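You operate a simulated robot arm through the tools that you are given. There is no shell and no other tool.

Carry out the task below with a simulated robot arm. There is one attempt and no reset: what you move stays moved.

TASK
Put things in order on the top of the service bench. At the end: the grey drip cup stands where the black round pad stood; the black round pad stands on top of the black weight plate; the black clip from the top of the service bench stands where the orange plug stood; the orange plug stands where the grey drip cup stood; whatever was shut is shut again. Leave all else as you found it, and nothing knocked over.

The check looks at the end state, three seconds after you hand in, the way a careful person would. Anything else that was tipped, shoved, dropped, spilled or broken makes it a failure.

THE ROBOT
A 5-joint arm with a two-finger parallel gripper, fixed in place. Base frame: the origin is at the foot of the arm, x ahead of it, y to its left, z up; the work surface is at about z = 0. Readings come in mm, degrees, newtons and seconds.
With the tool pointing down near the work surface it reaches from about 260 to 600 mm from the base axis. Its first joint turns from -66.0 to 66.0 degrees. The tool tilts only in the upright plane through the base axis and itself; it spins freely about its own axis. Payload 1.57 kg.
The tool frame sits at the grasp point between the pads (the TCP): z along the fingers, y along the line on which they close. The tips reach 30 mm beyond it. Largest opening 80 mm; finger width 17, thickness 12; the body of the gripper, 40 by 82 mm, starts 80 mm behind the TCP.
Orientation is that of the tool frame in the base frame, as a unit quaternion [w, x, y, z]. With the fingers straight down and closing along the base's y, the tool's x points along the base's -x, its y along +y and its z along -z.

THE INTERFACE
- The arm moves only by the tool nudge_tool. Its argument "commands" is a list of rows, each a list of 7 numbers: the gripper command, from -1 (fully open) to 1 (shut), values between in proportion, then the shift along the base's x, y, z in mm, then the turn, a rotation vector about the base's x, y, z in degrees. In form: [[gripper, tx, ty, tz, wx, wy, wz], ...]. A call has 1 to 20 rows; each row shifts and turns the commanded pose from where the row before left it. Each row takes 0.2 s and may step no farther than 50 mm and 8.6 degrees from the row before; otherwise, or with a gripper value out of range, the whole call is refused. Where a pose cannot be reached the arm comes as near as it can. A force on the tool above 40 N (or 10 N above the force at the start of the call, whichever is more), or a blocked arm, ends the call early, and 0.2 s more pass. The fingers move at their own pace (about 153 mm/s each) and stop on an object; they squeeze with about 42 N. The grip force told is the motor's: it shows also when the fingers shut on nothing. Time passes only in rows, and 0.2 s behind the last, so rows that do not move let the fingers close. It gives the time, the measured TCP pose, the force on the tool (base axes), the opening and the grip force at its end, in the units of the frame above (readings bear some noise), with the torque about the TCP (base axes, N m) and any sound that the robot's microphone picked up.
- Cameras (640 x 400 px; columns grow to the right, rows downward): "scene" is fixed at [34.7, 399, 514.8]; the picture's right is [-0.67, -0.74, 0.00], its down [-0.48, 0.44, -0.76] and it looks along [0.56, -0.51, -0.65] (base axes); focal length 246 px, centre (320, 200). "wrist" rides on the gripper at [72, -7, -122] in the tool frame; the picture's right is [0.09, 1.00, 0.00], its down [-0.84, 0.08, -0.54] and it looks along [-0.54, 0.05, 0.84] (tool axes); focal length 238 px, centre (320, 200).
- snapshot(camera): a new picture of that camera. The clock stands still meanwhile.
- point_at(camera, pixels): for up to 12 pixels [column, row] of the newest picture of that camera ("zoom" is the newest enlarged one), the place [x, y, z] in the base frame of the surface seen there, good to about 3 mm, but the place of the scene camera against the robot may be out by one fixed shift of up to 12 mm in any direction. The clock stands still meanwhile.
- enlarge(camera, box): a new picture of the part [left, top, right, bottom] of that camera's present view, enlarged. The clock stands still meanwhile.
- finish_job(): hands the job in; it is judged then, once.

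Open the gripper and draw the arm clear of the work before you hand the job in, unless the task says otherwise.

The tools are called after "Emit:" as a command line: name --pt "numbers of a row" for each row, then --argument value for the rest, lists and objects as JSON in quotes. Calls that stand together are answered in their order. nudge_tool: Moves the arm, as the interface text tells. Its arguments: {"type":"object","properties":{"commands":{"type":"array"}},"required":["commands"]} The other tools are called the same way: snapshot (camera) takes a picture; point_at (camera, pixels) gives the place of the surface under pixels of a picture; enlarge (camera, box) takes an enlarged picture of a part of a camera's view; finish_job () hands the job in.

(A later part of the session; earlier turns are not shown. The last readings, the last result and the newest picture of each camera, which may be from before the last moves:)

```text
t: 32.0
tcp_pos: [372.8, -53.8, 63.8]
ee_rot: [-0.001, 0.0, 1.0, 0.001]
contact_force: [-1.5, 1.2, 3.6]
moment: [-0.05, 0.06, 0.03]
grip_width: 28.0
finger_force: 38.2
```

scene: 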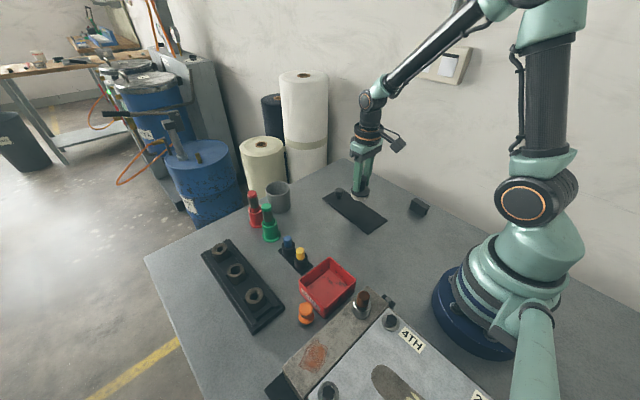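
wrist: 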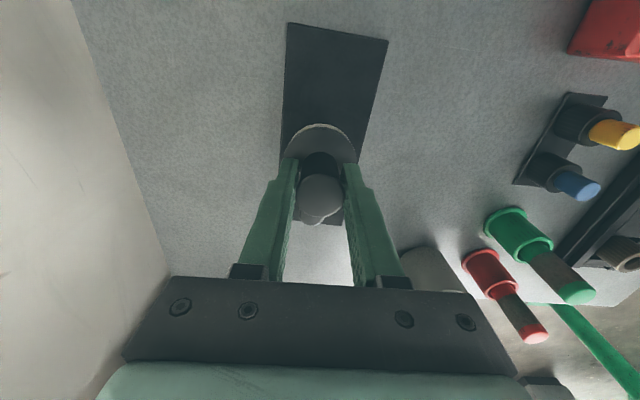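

The force turned to +3.6 N upward at z≈63.8, so the pad touches the plate. I open partly and rise.

Emit:
nudge_tool --pt "0.2 0 0 0 0 0 0" --pt "-0.25 0 0 0 0 0 0" --pt "-0.25 0 0 0 0 0 0"

Emit:
nudge_tool --pt "-0.25 0 0 15 0 0 0" --pt "-0.25 0 0 30 0 0 0" --pt "-0.25 0 0 40 0 0 0" --pt "-1 0 0 45 0 0 0" --pt "-1 0 0 0 0 0 0"

Emit:
snapshot --camera "wrist"

Emit:
enlarge --camera "scene" --box '[310, 160, 410, 245]'

```text
t: 32.8
tcp_pos: [373.9, -53.3, 65.1]
ee_rot: [0.0, 0.0, 1.0, 0.0]
contact_force: [0.1, -0.4, -0.4]
moment: [0.0, 0.02, -0.01]
grip_width: 49.9
finger_force: 0.1
```

```text
t: 34.0
tcp_pos: [373.8, -52.9, 193.9]
ee_rot: [0.0, 0.0, 1.0, 0.0]
contact_force: [-0.2, -0.6, 0.1]
moment: [-0.01, 0.0, 0.0]
grip_width: 79.9
finger_force: 0.1
```

```text
taken
```

wrist: 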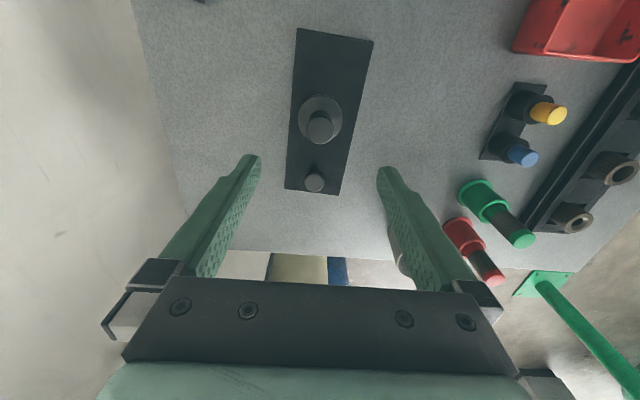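

```text
4.71 times, centred on (360, 202) of scene
```

zoom: 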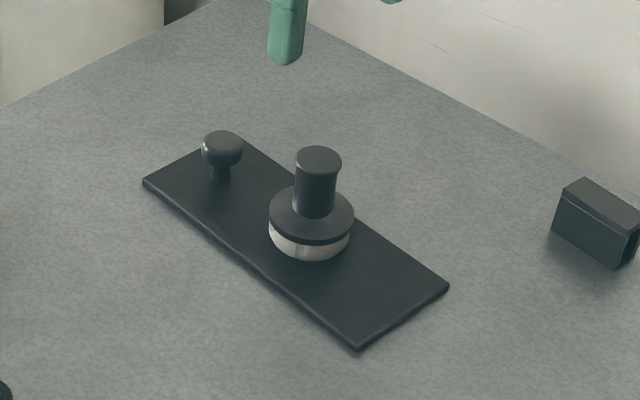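

The pad stands upright on the plate, with the knob free. Next is the cup; I move above it for measurement.

Emit:
nudge_tool --pt "-1 0 0 40 0 0 0" --pt "-1 25 30 0 0 0 0" --pt "-1 25 35 0 0 0 0" --pt "-1 25 35 0 0 0 0" --pt "-1 25 35 0 0 0 0" --pt "-1 26 38 0 0 0 0" --pt "-1 0 0 0 0 0 0"

Emit:
snapshot --camera "wrist"

```text
t: 35.6
tcp_pos: [500.2, 119.9, 233.5]
ee_rot: [-0.001, 0.0, 1.0, 0.0]
contact_force: [-0.5, 0.3, 0.1]
moment: [-0.02, 0.0, -0.03]
grip_width: 79.9
finger_force: 0.1
```

```text
taken
```

wrist: 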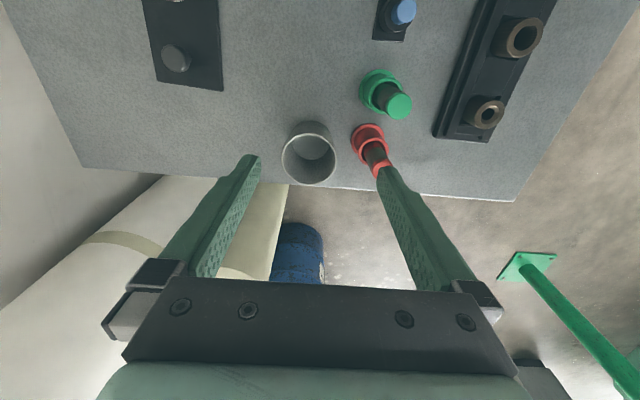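

The cup is at (309,153) with the red pin holder close by at (370,145). I enlarge and measure the rim, base and the neighbour.

Emit:
enlarge --camera "wrist" --box '[265, 100, 425, 200]'

Emit:
point_at --camera "zoom" --pixels '[[70, 225], [285, 225], [177, 110], [177, 328], [180, 200], [177, 85], [400, 120], [355, 190], [480, 130], [440, 270], [480, 55], [330, 150]]'

```text
4.00 times, centred on (345, 150) of wrist
```

zoom: 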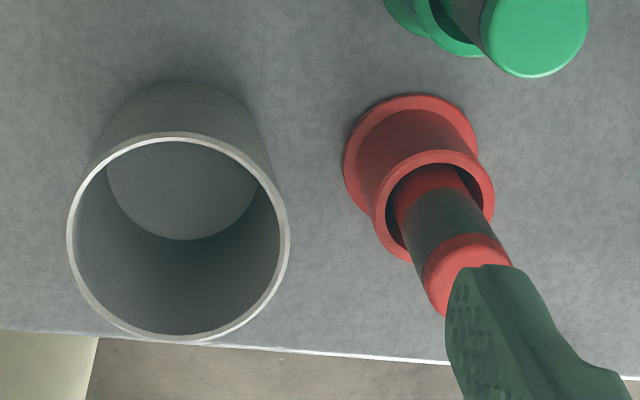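

```text
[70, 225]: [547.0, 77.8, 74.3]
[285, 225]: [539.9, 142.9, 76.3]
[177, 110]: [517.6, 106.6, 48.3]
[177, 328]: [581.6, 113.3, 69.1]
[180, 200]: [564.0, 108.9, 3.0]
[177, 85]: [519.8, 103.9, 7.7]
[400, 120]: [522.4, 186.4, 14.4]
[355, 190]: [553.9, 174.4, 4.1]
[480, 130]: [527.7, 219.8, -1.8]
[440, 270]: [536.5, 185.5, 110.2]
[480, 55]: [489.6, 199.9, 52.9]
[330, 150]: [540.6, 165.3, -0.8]
```

The cup's axis is about (548,110), rim diameter ~65 at z≈75; the red holder's flange begins near y≈167. I check where the rolls and wall behind the bench are before choosing a grip direction.

Emit:
point_at --camera "wrist" --pixels '[[130, 230], [60, 280], [275, 200], [240, 185], [160, 170], [40, 200], [85, 165], [300, 190], [380, 190], [390, 150], [360, 130], [400, 105]]'

Emit:
enlarge --camera "scene" --box '[225, 60, 375, 220]'

```text
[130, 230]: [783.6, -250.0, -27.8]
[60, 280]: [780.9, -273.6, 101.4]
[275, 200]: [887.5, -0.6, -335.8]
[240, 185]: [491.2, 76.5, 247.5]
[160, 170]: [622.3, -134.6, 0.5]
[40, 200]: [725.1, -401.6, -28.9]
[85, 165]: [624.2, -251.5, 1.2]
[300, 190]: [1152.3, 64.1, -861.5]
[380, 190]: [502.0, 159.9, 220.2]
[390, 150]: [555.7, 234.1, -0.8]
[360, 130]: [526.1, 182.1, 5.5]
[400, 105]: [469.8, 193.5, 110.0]
```

```text
2.50 times, centred on (300, 140) of scene
```

zoom: 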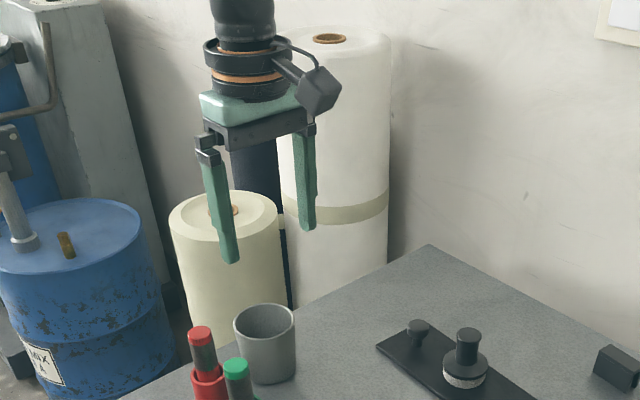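

The bench's far corner is near (624,−251), wall and rolls are far away. I turn the tool 90° so the fingers close along x, clear of the red holder, and centre over the cup.

Emit:
nudge_tool --pt "-1 5 -1 0 0 0 8.5" --pt "-1 5 -1 0 0 0 8.5" --pt "-1 5 -1 0 0 0 8.5" --pt "-1 5 -1 0 0 0 8.5" --pt "-1 5 -1 0 0 0 8.5" --pt "-1 5 -1 0 0 0 8.5" --pt "-1 5 -1 0 0 0 8.5" --pt "-1 5 -1 0 0 0 8.5" --pt "-1 4 -1 0 0 0 8.5" --pt "-1 4 -0.5 0 0 0 8.5" --pt "-1 0 0 -30 0 0 5" --pt "-1 0 0 -20 0 0 0" --pt "-1 0 0 0 0 0 0"

Emit:
snapshot --camera "wrist"

```text
t: 38.4
tcp_pos: [547.9, 109.4, 183.7]
ee_rot: [0.0, -0.707, 0.707, 0.0]
contact_force: [0.0, 0.7, 0.3]
moment: [0.03, -0.04, -0.03]
grip_width: 80.1
finger_force: 0.1
```

```text
taken
```

wrist: 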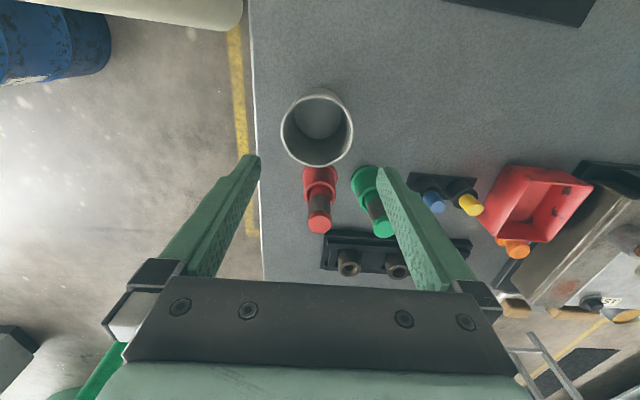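

The cup rim spans about (281–352, 90–167), slightly off from my centring. I enlarge to find the rim exactly.

Emit:
enlarge --camera "wrist" --box '[260, 80, 380, 180]'

Emit:
point_at --camera "wrist" --pixels '[[282, 130], [352, 125], [317, 166], [316, 98], [300, 92], [333, 90], [318, 120], [320, 165], [285, 150], [350, 150]]'

```text
4.00 times, centred on (320, 130) of wrist
```

zoom: 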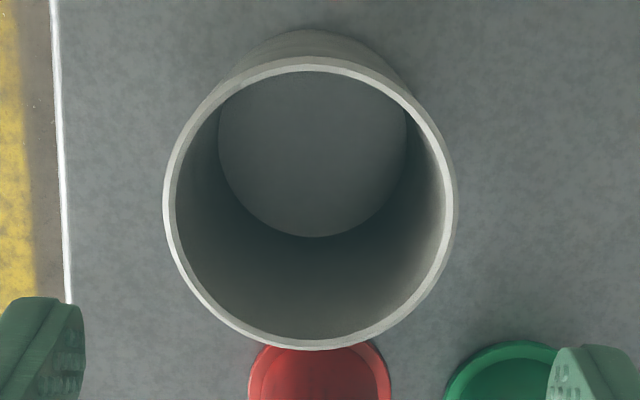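

```text
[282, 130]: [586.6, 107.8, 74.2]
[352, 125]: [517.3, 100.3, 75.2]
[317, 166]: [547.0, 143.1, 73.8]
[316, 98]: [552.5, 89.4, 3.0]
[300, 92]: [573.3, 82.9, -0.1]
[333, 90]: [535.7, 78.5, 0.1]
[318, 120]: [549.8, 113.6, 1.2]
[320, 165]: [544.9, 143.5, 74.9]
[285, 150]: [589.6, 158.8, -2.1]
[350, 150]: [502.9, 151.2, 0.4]
```

Rim diameter is ~70 and the axis about (550,110), leaving 5 mm per side. I shift +2.3 mm in x and descend to just above the rim to verify the alignment.

Emit:
nudge_tool --pt "-1 2.3 0.6 -30 0 0 0" --pt "-1 0 0 -30 0 0 0" --pt "-1 0 0 -8 0 0 0" --pt "-1 0 0 0 0 0 0"

Emit:
snapshot --camera "wrist"

Emit:
enlarge --camera "scene" --box '[230, 150, 330, 240]'

```text
t: 39.4
tcp_pos: [550.3, 110.3, 114.3]
ee_rot: [-0.001, 0.707, -0.707, 0.0]
contact_force: [0.6, 0.2, -0.9]
moment: [0.02, 0.0, -0.01]
grip_width: 79.7
finger_force: 0.0
```

```text
taken
```

wrist: 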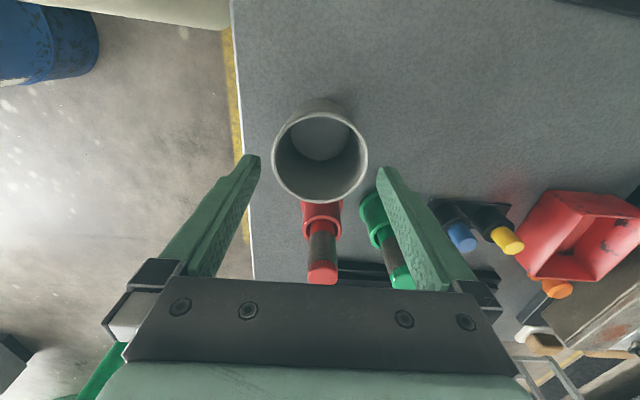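

```text
4.44 times, centred on (280, 195) of scene
```

zoom: 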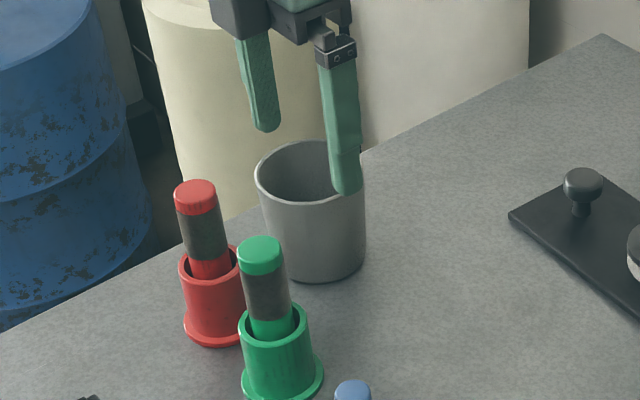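

The rim spans columns 272–368 centred at 320, between the fingertips at 260 and 378. I shift +0.8 mm in x, −0.5 in y and descend around the cup.

Emit:
nudge_tool --pt "-1 0.8 -0.5 -15 0 0 0" --pt "-1 0 0 -15 0 0 0" --pt "-1 0 0 -15 0 0 0" --pt "-1 0 0 -15 0 0 0" --pt "-1 0 0 -6 0 0 0" --pt "-1 0 0 0 0 0 0"

Emit:
enlarge --camera "scene" --box '[230, 150, 330, 240]'

Emit:
snapshot --camera "wrist"

```text
t: 40.8
tcp_pos: [550.9, 110.6, 49.3]
ee_rot: [0.0, -0.707, 0.707, 0.0]
contact_force: [-0.3, 0.4, -0.4]
moment: [-0.01, -0.01, 0.0]
grip_width: 80.1
finger_force: 0.0
```

```text
4.44 times, centred on (280, 195) of scene
```

zoom: 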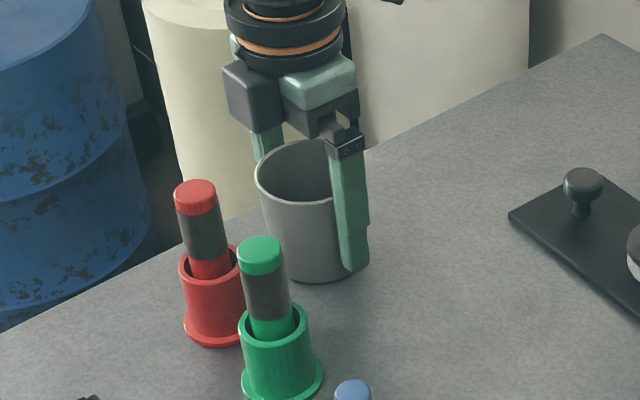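

```text
taken
```

wrist: 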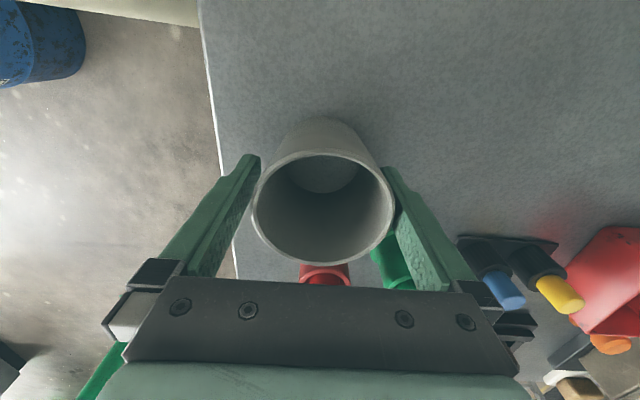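

The fingers straddle the cup symmetrically. I close on it and read the grip.

Emit:
nudge_tool --pt "-0.8 0 0 0 0 0 0" --pt "-0.6 0 0 0 0 0 0" --pt "1 0 0 0 0 0 0" --pt "1 0 0 0 0 0 0" --pt "1 0 0 0 0 0 0"

Emit:
snapshot --camera "wrist"

Emit:
enlarge --camera "scene" --box '[230, 150, 330, 240]'

```text
t: 42.0
tcp_pos: [551.1, 110.4, 49.7]
ee_rot: [0.0, -0.707, 0.707, 0.0]
contact_force: [0.1, -0.3, 0.2]
moment: [-0.01, 0.02, -0.03]
grip_width: 69.1
finger_force: 42.4
```

```text
taken
```

wrist: 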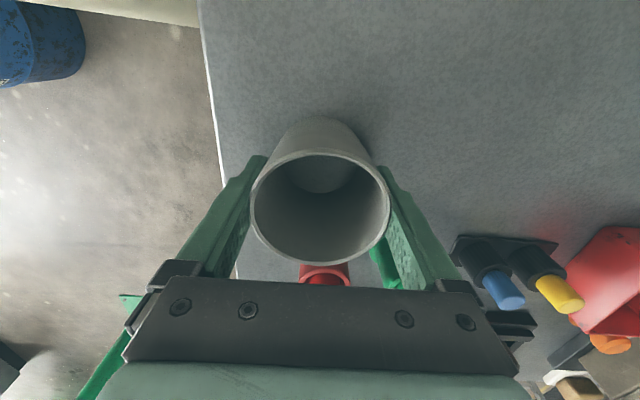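

```text
4.44 times, centred on (280, 195) of scene
```

zoom: 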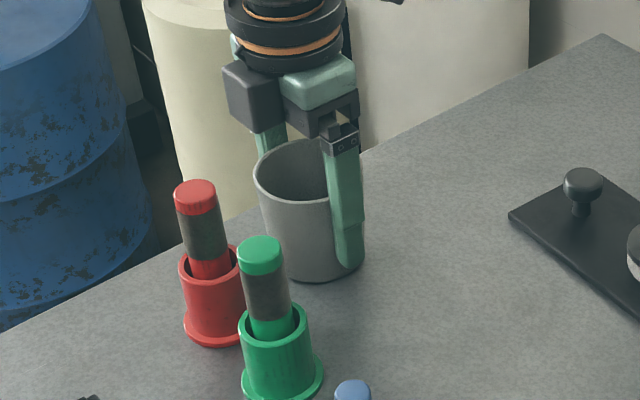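

The cup is held (69 mm, 42 N). I lift it 60 mm and carry it level to the round pad's old place near (528,−191).

Emit:
nudge_tool --pt "1 0 0 5 0 0 0" --pt "1 0 0 15 0 0 0" --pt "1 0 0 20 0 0 0" --pt "1 0 0 20 0 0 0" --pt "1 -1 -15 0 0 0 0" --pt "1 -2 -25 0 0 0 0" --pt "1 -2 -25 0 0 0 0" --pt "1 -2 -25 0 0 0 0" --pt "1 -2 -25 0 0 0 0" --pt "1 -2 -25 0 0 0 0" --pt "1 -2 -25 0 0 0 0" --pt "1 -2 -25 0 0 0 0" --pt "1 -2 -25 0 0 0 0" --pt "1 -2 -25 0 0 0 0" --pt "1 -2 -25 0 0 0 0" --pt "1 -2 -20 0 0 0 0" --pt "1 0 -15 0 0 0 0" --pt "1 0 0 0 0 0 0"

Emit:
snapshot --camera "wrist"

Emit:
snapshot --camera "scene"

```text
t: 45.8
tcp_pos: [528.3, -190.5, 109.1]
ee_rot: [0.0, 0.707, -0.707, 0.0]
contact_force: [0.4, -0.5, 0.3]
moment: [-0.02, -0.04, 0.02]
grip_width: 69.0
finger_force: 41.9
```

```text
taken
```

wrist: 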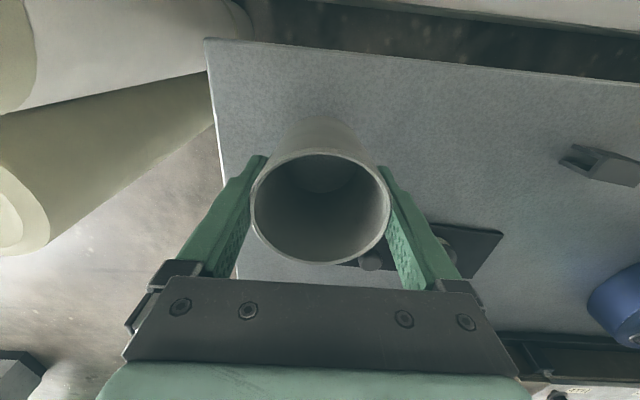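

```text
taken
```

scene: 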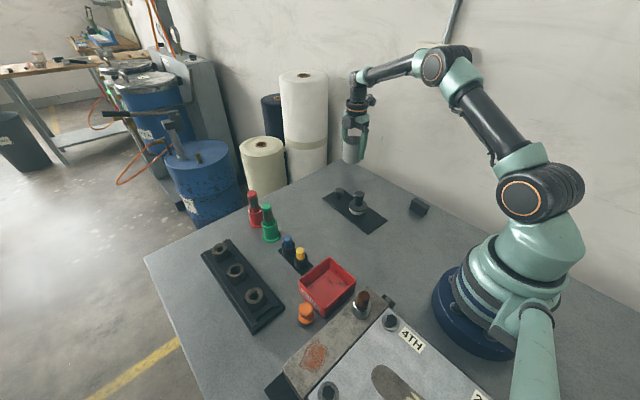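

The cup hangs over the vacated spot at (528,−190). I lower it to just above the bench, then in small steps.

Emit:
nudge_tool --pt "1 0 0 -15 0 0 0" --pt "1 0 0 -20 0 0 0" --pt "1 0 0 -15 0 0 0" --pt "1 0 0 -6 0 0 0" --pt "1 0 0 0 0 0 0"

Emit:
nudge_tool --pt "1 0 0 -1 0 0 0" --pt "1 0 0 -1 0 0 0" --pt "1 0 0 -1 0 0 0" --pt "1 0 0 0 0 0 0"

```text
t: 47.0
tcp_pos: [527.6, -190.9, 53.9]
ee_rot: [0.0, -0.707, 0.707, 0.0]
contact_force: [0.4, -0.4, -0.1]
moment: [-0.01, 0.02, -0.04]
grip_width: 69.2
finger_force: 42.0
```

```text
t: 48.0
tcp_pos: [528.0, -190.2, 50.3]
ee_rot: [-0.001, -0.707, 0.707, 0.0]
contact_force: [0.4, -0.1, -1.1]
moment: [0.02, 0.0, 0.0]
grip_width: 68.8
finger_force: 41.8
```

The TCP reads 50.3 with no contact yet, slightly above the pick height of 49.5. I lower a further 1–1.5 mm watching for contact.

Emit:
nudge_tool --pt "1 0 0 -0.5 0 0 0" --pt "1 0 0 -0.5 0 0 0" --pt "1 0 0 0 0 0 0"

```text
t: 48.8
tcp_pos: [527.4, -190.0, 49.5]
ee_rot: [0.0, 0.707, -0.707, 0.0]
contact_force: [0.2, 0.0, -0.4]
moment: [-0.02, 0.0, 0.03]
grip_width: 69.2
finger_force: 41.8
```

Emit:
nudge_tool --pt "1 0 0 -0.5 0 0 0" --pt "1 0 0 -0.5 0 0 0" --pt "1 0 0 0 0 0 0"

```text
t: 49.6
tcp_pos: [528.0, -189.9, 49.9]
ee_rot: [0.0, -0.707, 0.707, 0.0]
contact_force: [-1.7, 1.8, 8.2]
moment: [0.17, 0.2, 0.03]
grip_width: 68.9
finger_force: 42.3
```

Contact of 8 N shows the cup stands on the bench at TCP z≈49.9. I ease 0.5 mm, open the fingers and check before rising.

Emit:
nudge_tool --pt "1 0 0 0.5 0 0 0" --pt "-0.8 0 0 0 0 0 0" --pt "-1 0 0 0 0 0 0" --pt "-1 0 0 0 0 0 0"

Emit:
snapshot --camera "wrist"

```text
t: 50.6
tcp_pos: [528.2, -190.0, 49.2]
ee_rot: [0.0, 0.707, -0.707, 0.0]
contact_force: [0.5, 0.4, -0.2]
moment: [-0.02, 0.02, 0.0]
grip_width: 79.9
finger_force: 0.0
```

```text
taken
```

wrist: 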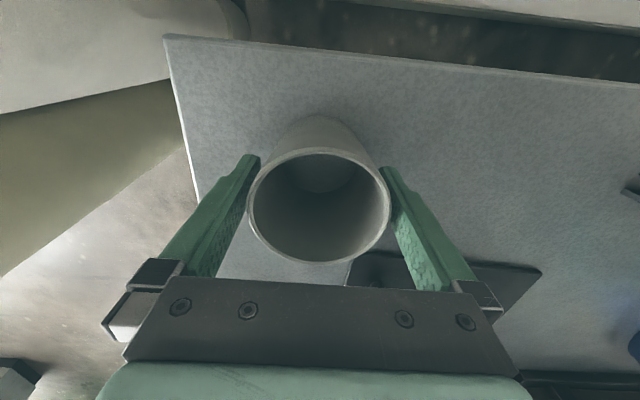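

The cup is free between the opened fingers (rim 248–391, fingers at 258/382 top). I rise straight up and look at the result.

Emit:
nudge_tool --pt "-1 0 0 8 0 0 0" --pt "-1 0 0 20 0 0 0" --pt "-1 0 0 40 0 0 0" --pt "-1 0 0 40 0 0 0" --pt "-1 0 0 40 0 0 0" --pt "-1 0 0 0 0 0 0"

Emit:
snapshot --camera "wrist"

Emit:
enlarge --camera "scene" --box '[310, 130, 410, 230]'

```text
t: 52.0
tcp_pos: [528.7, -189.2, 198.3]
ee_rot: [0.0, 0.707, -0.707, 0.0]
contact_force: [0.7, 0.4, -0.2]
moment: [0.06, -0.01, 0.01]
grip_width: 80.1
finger_force: 0.1
```

```text
taken
```

wrist: 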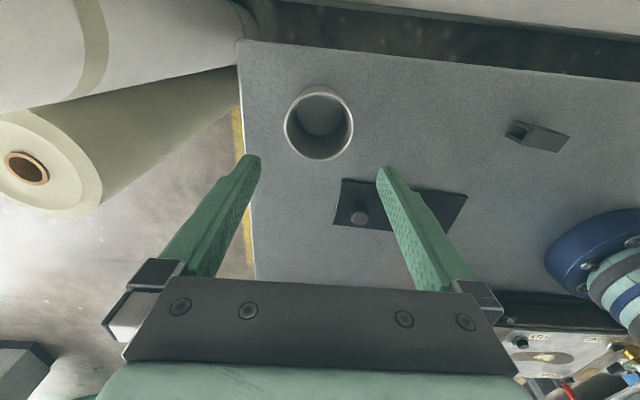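

```text
4.00 times, centred on (360, 180) of scene
```

zoom: 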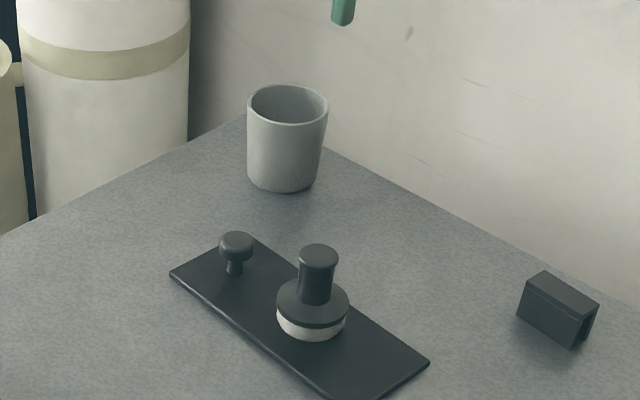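

The cup stands upright where the pad was. Next I travel to the orange plug with a high, clear path and look at it from above.

Emit:
nudge_tool --pt "-1 0 0 40 0 0 0" --pt "-1 0 0 40 0 0 0" --pt "-1 -15 25 20 0 0 0" --pt "-1 -22 30 0 0 0 0" --pt "-1 -22 30 0 0 0 0" --pt "-1 -22 30 0 0 0 0" --pt "-1 -22 30 0 0 0 0" --pt "-1 -22 30 0 0 0 0" --pt "-1 -22 30 0 0 0 0" --pt "-1 -22 30 0 0 0 0" --pt "-1 -22 30 0 0 0 0" --pt "-1 -22 30 0 0 0 0" --pt "-1 -22 30 0 0 0 0" --pt "-1 -22 30 0 0 0 0" --pt "-1 -22 30 0 0 0 0" --pt "-1 -20 25 0 0 0 0" --pt "-1 0 0 0 0 0 0"

Emit:
snapshot --camera "wrist"

Emit:
snapshot --camera "scene"

```text
t: 55.6
tcp_pos: [228.6, 221.6, 296.7]
ee_rot: [0.0, -0.707, 0.707, 0.0]
contact_force: [0.6, -0.3, -0.6]
moment: [-0.03, -0.01, 0.01]
grip_width: 79.9
finger_force: 0.0
```

```text
taken
```

wrist: 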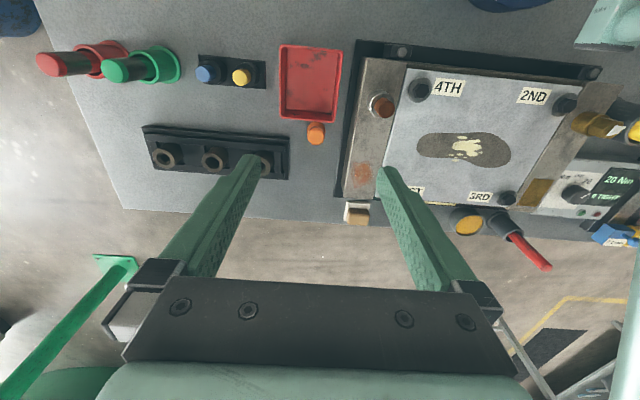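

```text
taken
```

scene: 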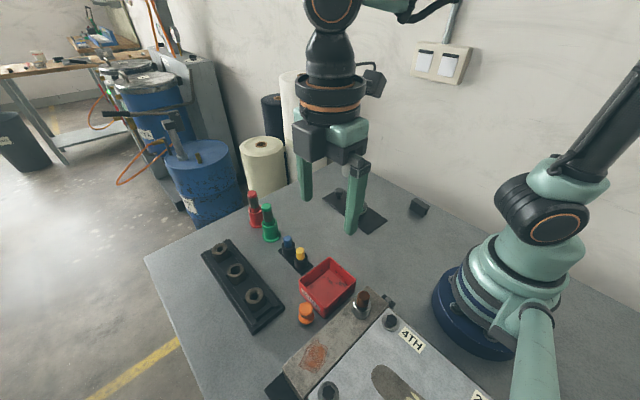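

The orange plug is at (316,133) below the red tray at (310,85), beside the gearbox base at (345,180). I enlarge and measure it and its neighbours.

Emit:
enlarge --camera "wrist" --box '[260, 80, 420, 200]'

Emit:
point_at --camera "wrist" --pixels '[[316, 131], [316, 126], [308, 131], [325, 131], [316, 143], [310, 117], [340, 140], [350, 185], [355, 130], [280, 118], [290, 150], [383, 104]]'

```text
3.33 times, centred on (340, 140) of wrist
```

zoom: 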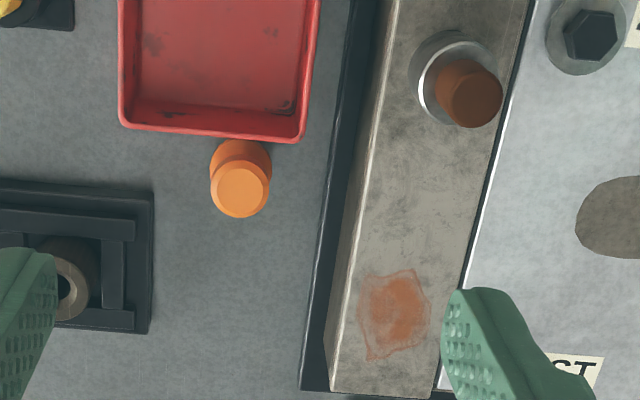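

```text
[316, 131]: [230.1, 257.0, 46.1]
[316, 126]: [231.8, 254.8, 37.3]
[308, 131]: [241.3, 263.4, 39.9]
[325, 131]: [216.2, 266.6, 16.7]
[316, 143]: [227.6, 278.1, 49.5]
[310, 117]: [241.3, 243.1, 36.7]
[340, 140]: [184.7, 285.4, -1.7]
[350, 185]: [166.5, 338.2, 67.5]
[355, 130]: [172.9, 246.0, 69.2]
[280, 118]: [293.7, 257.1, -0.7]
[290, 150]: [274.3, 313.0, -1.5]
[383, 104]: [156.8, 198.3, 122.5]
```

The plug top is near (231,270), z≈49, diameter ~27; the tray edge is at y≈244, the gearbox base at x≈184 and the bush rack at x≈277. I move above it with a narrower opening to check the alignment.

Emit:
nudge_tool --pt "-0.1 1 16 -45 0 0 0" --pt "-0.1 1 16 -45 0 0 0" --pt "-0.1 0.4 16 -45 0 0 0" --pt "-0.1 0 0 -30 0 0 0" --pt "-0.1 0 0 0 0 0 0"

Emit:
snapshot --camera "wrist"

Emit:
enlarge --camera "wrist" --box '[250, 90, 390, 210]'

Emit:
enlarge --camera "scene" --box '[260, 250, 380, 350]'

```text
t: 56.8
tcp_pos: [231.7, 269.2, 130.0]
ee_rot: [0.0, 0.707, -0.707, 0.0]
contact_force: [0.5, -0.2, -0.2]
moment: [0.01, 0.02, 0.01]
grip_width: 44.0
finger_force: 0.1
```

```text
taken
```

wrist: 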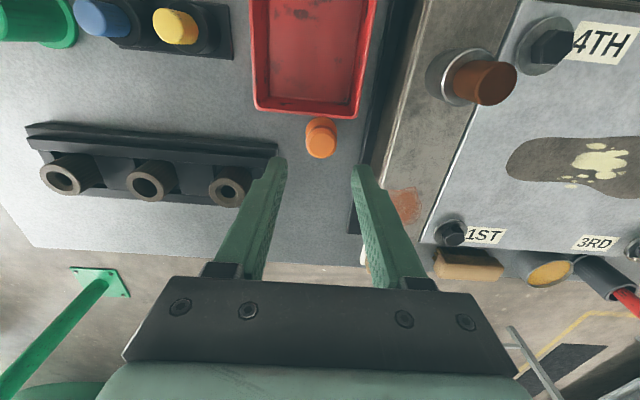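

```text
3.33 times, centred on (320, 150) of wrist
```

zoom: 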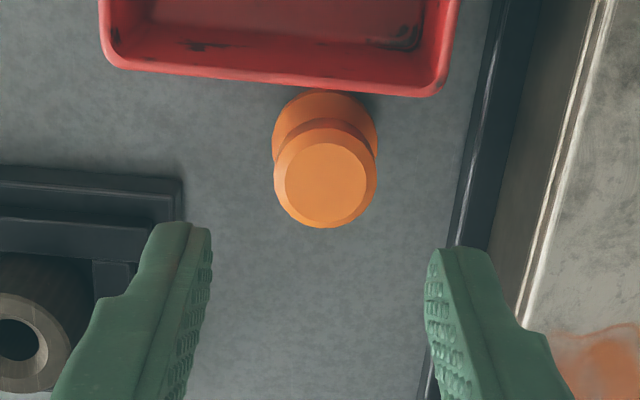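

```text
4.00 times, centred on (320, 300) of scene
```

zoom: 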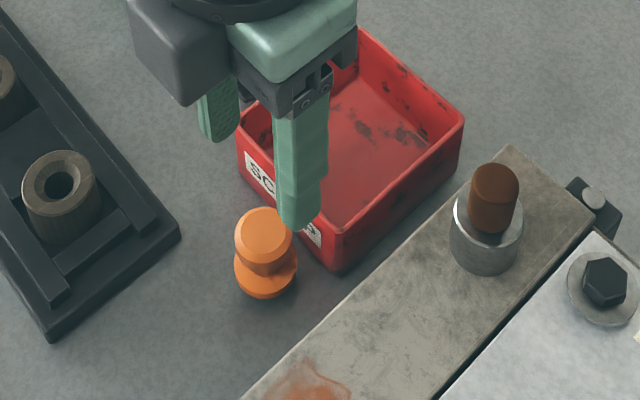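

The plug top centre is at (322,143), about 1 mm off in x and y. I correct, descend with 44 mm opening to z≈38 and check before closing.

Emit:
nudge_tool --pt "-0.1 -1 -1 -30 0 0 0" --pt "-0.1 0 0 -30 0 0 0" --pt "-0.1 0 0 -20 0 0 0" --pt "-0.1 0 0 -12 0 0 0" --pt "-0.1 0 0 0 0 0 0"

Emit:
snapshot --camera "wrist"

Emit:
enlarge --camera "scene" --box '[260, 250, 380, 350]'

```text
t: 58.0
tcp_pos: [230.1, 267.7, 39.9]
ee_rot: [0.001, 0.707, -0.707, -0.001]
contact_force: [-0.3, -0.5, 0.0]
moment: [0.01, -0.03, -0.02]
grip_width: 44.0
finger_force: 0.0
```

```text
taken
```

wrist: 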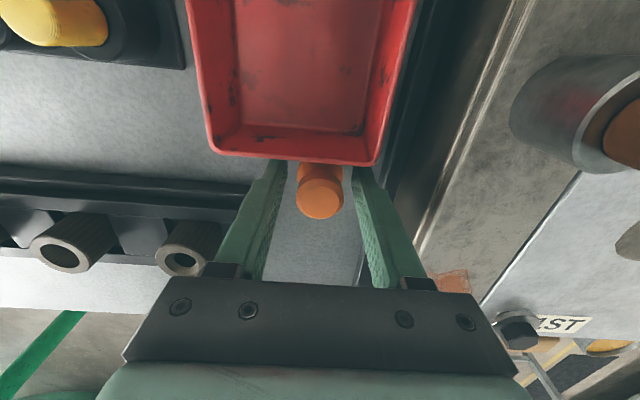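

```text
4.00 times, centred on (320, 300) of scene
```

zoom: 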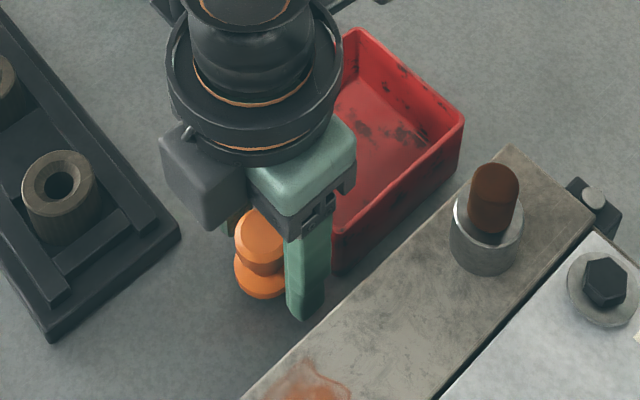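

The plug (320,198) is centred between the fingers and clear of the tray. I close on it.

Emit:
nudge_tool --pt "0.1 0 0 0 0 0 0" --pt "1 0 0 0 0 0 0" --pt "1 0 0 0 0 0 0" --pt "1 0 0 0 0 0 0"

Emit:
snapshot --camera "wrist"

```text
t: 59.0
tcp_pos: [230.0, 267.3, 40.3]
ee_rot: [0.0, -0.707, 0.708, 0.0]
contact_force: [0.4, 0.2, 0.3]
moment: [-0.02, -0.04, 0.0]
grip_width: 30.5
finger_force: 40.0
```

```text
taken
```

wrist: 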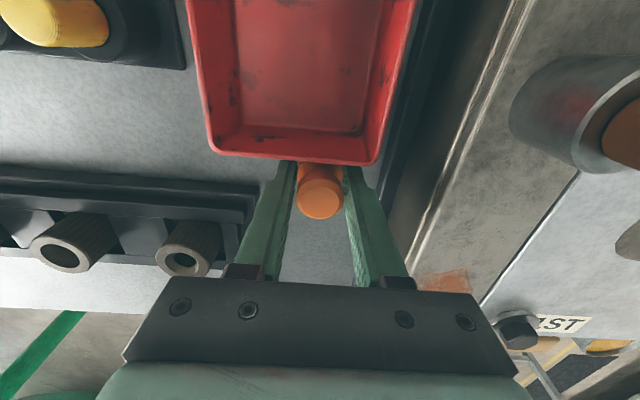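

The plug is held (30.5 mm, 40 N), its axis at about (230,268). I lift it 150 mm and carry it above all pins to the cup's old place near (550,110).

Emit:
nudge_tool --pt "1 0 0 8 0 0 0" --pt "1 0 0 25 0 0 0" --pt "1 0 0 40 0 0 0" --pt "1 0 0 40 0 0 0" --pt "1 0 0 37 0 0 0" --pt "1 15 -7 0 0 0 0" --pt "1 27 -13 0 0 0 0" --pt "1 28 -14 0 0 0 0" --pt "1 28 -14 0 0 0 0" --pt "1 28 -14 0 0 0 0" --pt "1 28 -14 0 0 0 0" --pt "1 28 -14 0 0 0 0" --pt "1 28 -14 0 0 0 0" --pt "1 28 -14 0 0 0 0" --pt "1 28 -14 0 0 0 0" --pt "1 28 -14 0 0 0 0" --pt "1 26 -12 0 0 0 0" --pt "1 0 0 0 0 0 0"

Emit:
snapshot --camera "wrist"

Emit:
snapshot --camera "scene"

```text
t: 62.8
tcp_pos: [550.5, 109.2, 191.3]
ee_rot: [0.0, -0.707, 0.707, -0.001]
contact_force: [0.0, -0.6, -1.2]
moment: [0.03, 0.01, 0.01]
grip_width: 30.7
finger_force: 39.4
```

```text
taken
```

wrist: 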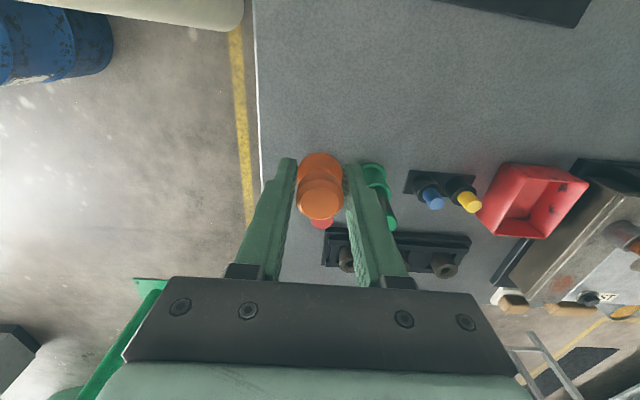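

```text
taken
```

scene: 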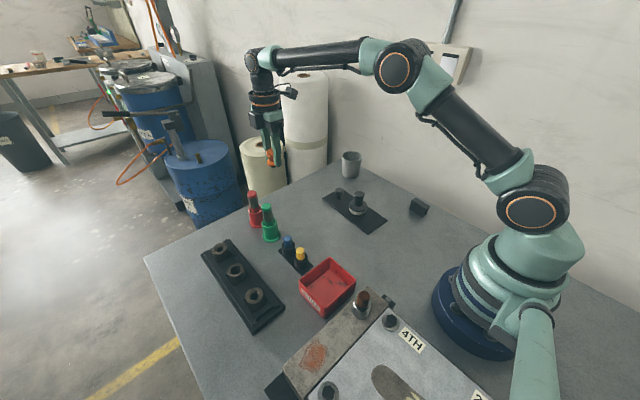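

The plug hangs over the vacated cup spot at (550,109). I lower it to about 5 mm above the bench, then step down gently.

Emit:
nudge_tool --pt "1 0 0 -30 0 0 0" --pt "1 0 0 -35 0 0 0" --pt "1 0 0 -35 0 0 0" --pt "1 0 0 -25 0 0 0" --pt "1 0 0 -15 0 0 0" --pt "1 0 0 -6 0 0 0" --pt "1 0 0 0 0 0 0"

Emit:
nudge_tool --pt "1 0 0 -1 0 0 0" --pt "1 0 0 -1 0 0 0" --pt "1 0 0 -1 0 0 0" --pt "1 0 0 0 0 0 0"

```text
t: 64.4
tcp_pos: [551.5, 110.0, 44.8]
ee_rot: [-0.001, 0.707, -0.707, 0.0]
contact_force: [0.3, 1.1, -0.1]
moment: [-0.01, 0.01, 0.01]
grip_width: 30.5
finger_force: 39.6
```

```text
t: 65.4
tcp_pos: [551.1, 109.3, 41.0]
ee_rot: [0.0, -0.707, 0.707, 0.0]
contact_force: [-0.2, -0.1, -0.9]
moment: [0.02, 0.01, 0.01]
grip_width: 30.4
finger_force: 39.4
```

The TCP is at 41.0 with no contact yet; pick height was about 40.1. I take half-millimetre steps down.

Emit:
nudge_tool --pt "1 0 0 -0.5 0 0 0" --pt "1 0 0 -0.5 0 0 0" --pt "1 0 0 0 0 0 0"

Emit:
nudge_tool --pt "1 0 0 -0.5 0 0 0" --pt "1 0 0 0 0 0 0"

```text
t: 66.2
tcp_pos: [550.0, 108.8, 40.2]
ee_rot: [0.0, 0.708, -0.707, 0.001]
contact_force: [0.0, 0.1, -0.2]
moment: [-0.02, -0.01, 0.02]
grip_width: 30.6
finger_force: 39.6
```

```text
t: 66.8
tcp_pos: [549.9, 108.9, 40.7]
ee_rot: [0.001, 0.707, -0.707, 0.0]
contact_force: [0.1, 0.3, 2.0]
moment: [0.0, -0.01, -0.03]
grip_width: 30.4
finger_force: 39.4
```

A light 2 N contact has appeared at z≈40.5. I open to 48 mm and rise straight up.

Emit:
nudge_tool --pt "0.1 0 0 0 0 0 0" --pt "-0.2 0 0 0 0 0 0" --pt "-0.2 0 0 0 0 0 0"

Emit:
nudge_tool --pt "-0.2 0 0 10 0 0 0" --pt "-0.2 0 0 30 0 0 0" --pt "-0.2 0 0 40 0 0 0" --pt "-0.2 0 0 40 0 0 0" --pt "-0.2 0 0 40 0 0 0" --pt "-0.2 0 0 0 0 0 0"

Emit:
snapshot --camera "wrist"

Emit:
enlarge --camera "scene" --box '[230, 150, 330, 240]'

```text
t: 67.6
tcp_pos: [549.8, 110.2, 39.5]
ee_rot: [0.001, 0.707, -0.707, 0.0]
contact_force: [0.9, 0.4, -0.4]
moment: [-0.02, -0.01, 0.01]
grip_width: 48.0
finger_force: 0.0
```

```text
t: 69.0
tcp_pos: [550.9, 109.2, 200.7]
ee_rot: [-0.001, -0.707, 0.707, 0.0]
contact_force: [-0.2, 0.7, -0.9]
moment: [-0.01, -0.01, 0.0]
grip_width: 48.1
finger_force: 0.1
```

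```text
taken
```

wrist: 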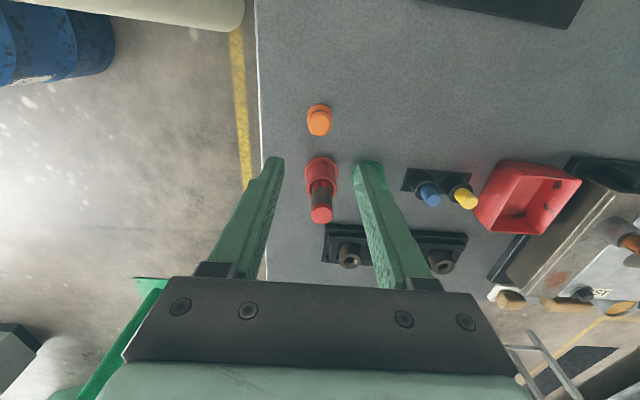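

```text
4.44 times, centred on (280, 195) of scene
```

zoom: 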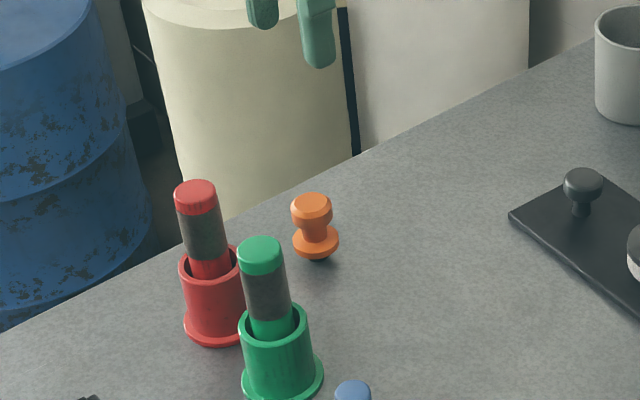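

The plug stands upright at the cup's old place. Now I travel back, high, to the black clip near (250,−188) for a close look.

Emit:
nudge_tool --pt "-0.6 0 0 40 0 0 0" --pt "-0.6 -20 -20 20 0 0 0" --pt "-0.6 -25 -25 0 0 0 0" --pt "-0.6 -25 -25 0 0 0 0" --pt "-0.6 -25 -25 0 0 0 0" --pt "-0.6 -25 -25 0 0 0 0" --pt "-0.6 -25 -25 0 0 0 0" --pt "-0.6 -25 -25 0 0 0 0" --pt "-0.6 -25 -25 0 0 0 0" --pt "-0.6 -25 -25 0 0 0 0" --pt "-0.6 -25 -25 0 0 0 0" --pt "-0.6 -25 -25 0 0 0 0" --pt "-0.6 -20 -20 0 0 0 0" --pt "-0.6 -10 -8 -30 0 0 0" --pt "-0.6 0 0 -30 0 0 0" --pt "-0.6 0 0 0 0 0 0"

Emit:
snapshot --camera "wrist"

```text
t: 72.4
tcp_pos: [250.3, -189.2, 198.7]
ee_rot: [0.0, 0.707, -0.707, -0.001]
contact_force: [-0.3, -0.7, -0.2]
moment: [0.03, 0.01, 0.02]
grip_width: 63.9
finger_force: 0.2
```

```text
taken
```

wrist: 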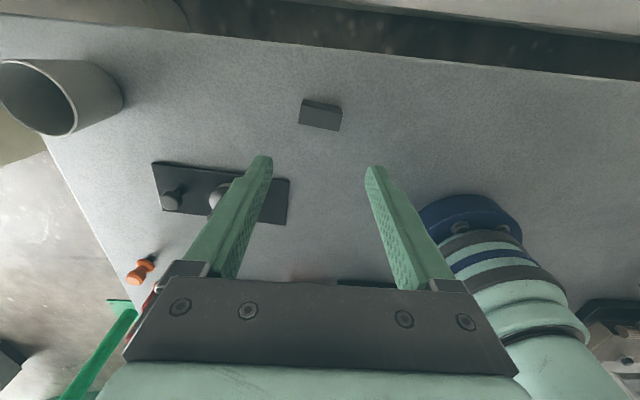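

The clip is at (320,115) and the plug at (140,270) stands consistent with the perspective. I enlarge the clip for its exact pose.

Emit:
enlarge --camera "wrist" --box '[280, 85, 360, 145]'

Emit:
point_at --camera "zoom" --pixels '[[165, 183], [460, 240], [440, 350], [150, 285], [310, 270], [190, 105], [330, 140], [320, 195], [480, 200], [300, 350], [200, 250], [400, 290]]'

```text
6.67 times, centred on (320, 115) of wrist
```

zoom: 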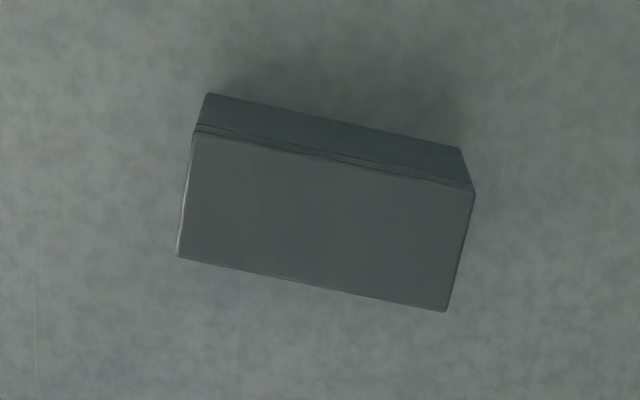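

```text
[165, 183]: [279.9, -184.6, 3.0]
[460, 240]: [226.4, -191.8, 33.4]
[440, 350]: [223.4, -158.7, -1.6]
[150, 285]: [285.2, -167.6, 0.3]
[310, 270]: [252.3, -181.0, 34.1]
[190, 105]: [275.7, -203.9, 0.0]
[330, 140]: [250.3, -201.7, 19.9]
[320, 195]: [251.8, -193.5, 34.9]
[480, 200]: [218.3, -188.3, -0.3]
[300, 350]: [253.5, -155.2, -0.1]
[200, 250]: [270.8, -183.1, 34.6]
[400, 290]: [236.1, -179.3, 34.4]
```

From the zoomed corners the clip's top centre is (250.3,−190.7), 49 × 21.5 mm, 35 mm tall, long axis turned −5.8° from x. I will grip it end to end, so I turn the tool −5.8°, open fully and descend to just above it.

Emit:
nudge_tool --pt "-1 0 -1.5 -20 0 0 -5.8" --pt "-1 0 0 -40 0 0 0" --pt "-1 0 0 -40 0 0 0" --pt "-1 0 0 -20 0 0 0" --pt "-1 0 0 0 0 0 0"

Emit:
snapshot --camera "wrist"

```text
t: 73.6
tcp_pos: [251.2, -191.6, 78.6]
ee_rot: [0.001, -0.67, 0.742, 0.0]
contact_force: [-0.9, -0.1, -0.3]
moment: [-0.02, 0.0, 0.03]
grip_width: 80.0
finger_force: 0.1
```

```text
taken
```

wrist: 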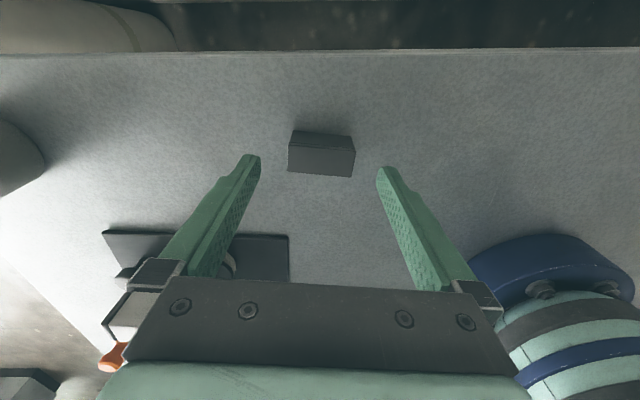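

The clip is between the fingers at (320,157), nearly aligned. I enlarge once more to refine its yaw and centre.

Emit:
enlarge --camera "wrist" --box '[270, 115, 370, 190]'

```text
5.33 times, centred on (320, 152) of wrist
```

zoom: 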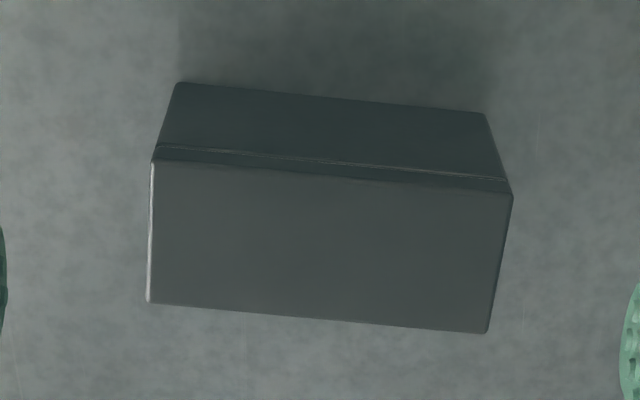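

In the tool frame the clip's centre is off by under 0.5 mm and its yaw by ~0.6°, so alignment is good. I descend to z≈36 and close.

Emit:
nudge_tool --pt "-1 0 0 -20 0 0 0" --pt "-1 0 0 -15 0 0 0" --pt "-1 0 0 -7 0 0 0" --pt "-1 0 0 0 0 0 0"

Emit:
snapshot --camera "wrist"

Emit:
enlarge --camera "scene" --box '[370, 160, 470, 240]'

```text
t: 74.6
tcp_pos: [249.5, -188.9, 38.0]
ee_rot: [-0.001, -0.671, 0.742, 0.0]
contact_force: [0.1, 0.4, -0.7]
moment: [0.0, 0.03, 0.04]
grip_width: 80.0
finger_force: 0.0
```

```text
taken
```

wrist: 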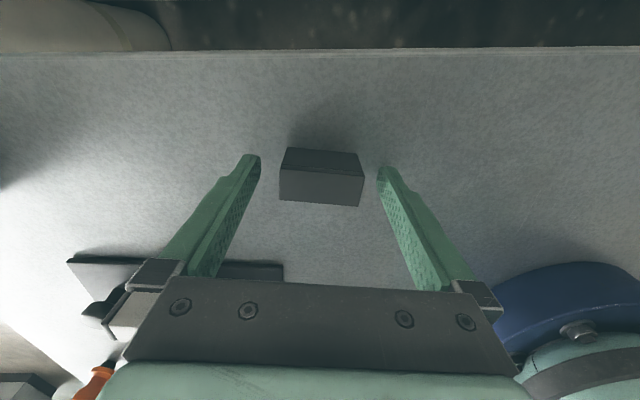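

```text
5.00 times, centred on (420, 200) of scene
```

zoom: 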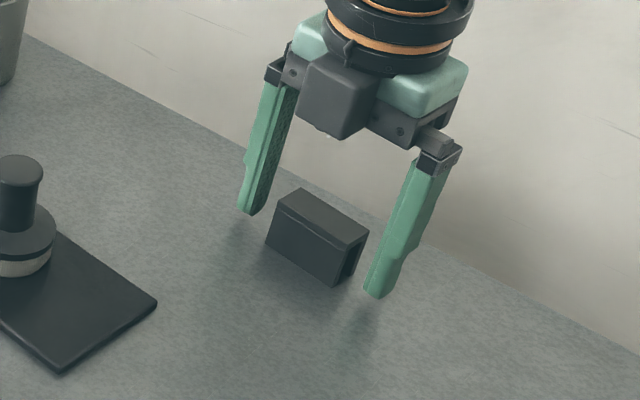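

The clip's top centre (321,187) matches the expected TCP position. I close on its ends.

Emit:
nudge_tool --pt "-0.5 0 0 0 0 0 0" --pt "0 0 0 0 0 0 0" --pt "1 0 0 0 0 0 0" --pt "1 0 0 0 0 0 0" --pt "1 0 0 0 0 0 0"

Emit:
snapshot --camera "wrist"

Emit:
enlarge --camera "scene" --box '[370, 160, 470, 240]'

```text
t: 75.8
tcp_pos: [251.1, -189.2, 38.4]
ee_rot: [0.0, -0.671, 0.741, 0.0]
contact_force: [0.6, 0.2, 0.0]
moment: [-0.02, -0.02, 0.01]
grip_width: 48.8
finger_force: 41.6
```

```text
taken
```

wrist: 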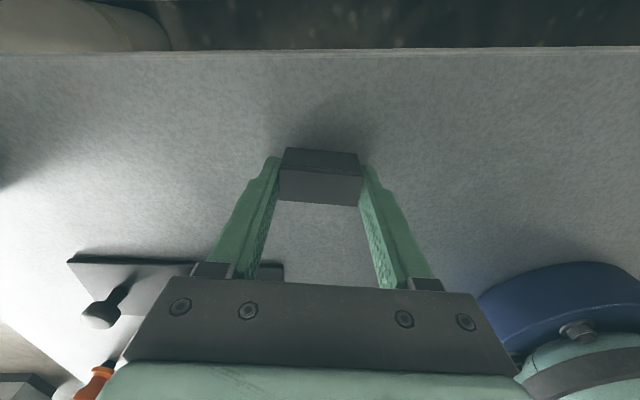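

```text
5.00 times, centred on (420, 200) of scene
```

zoom: 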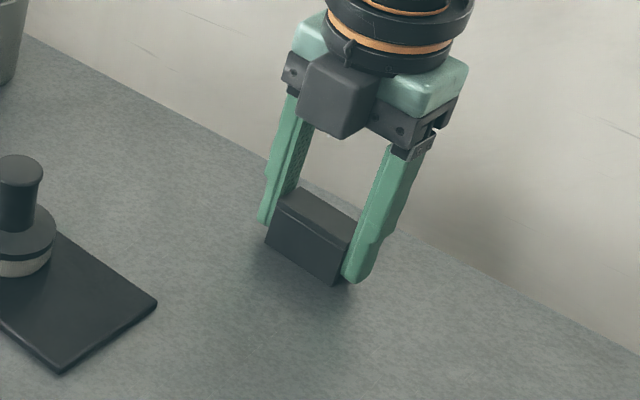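

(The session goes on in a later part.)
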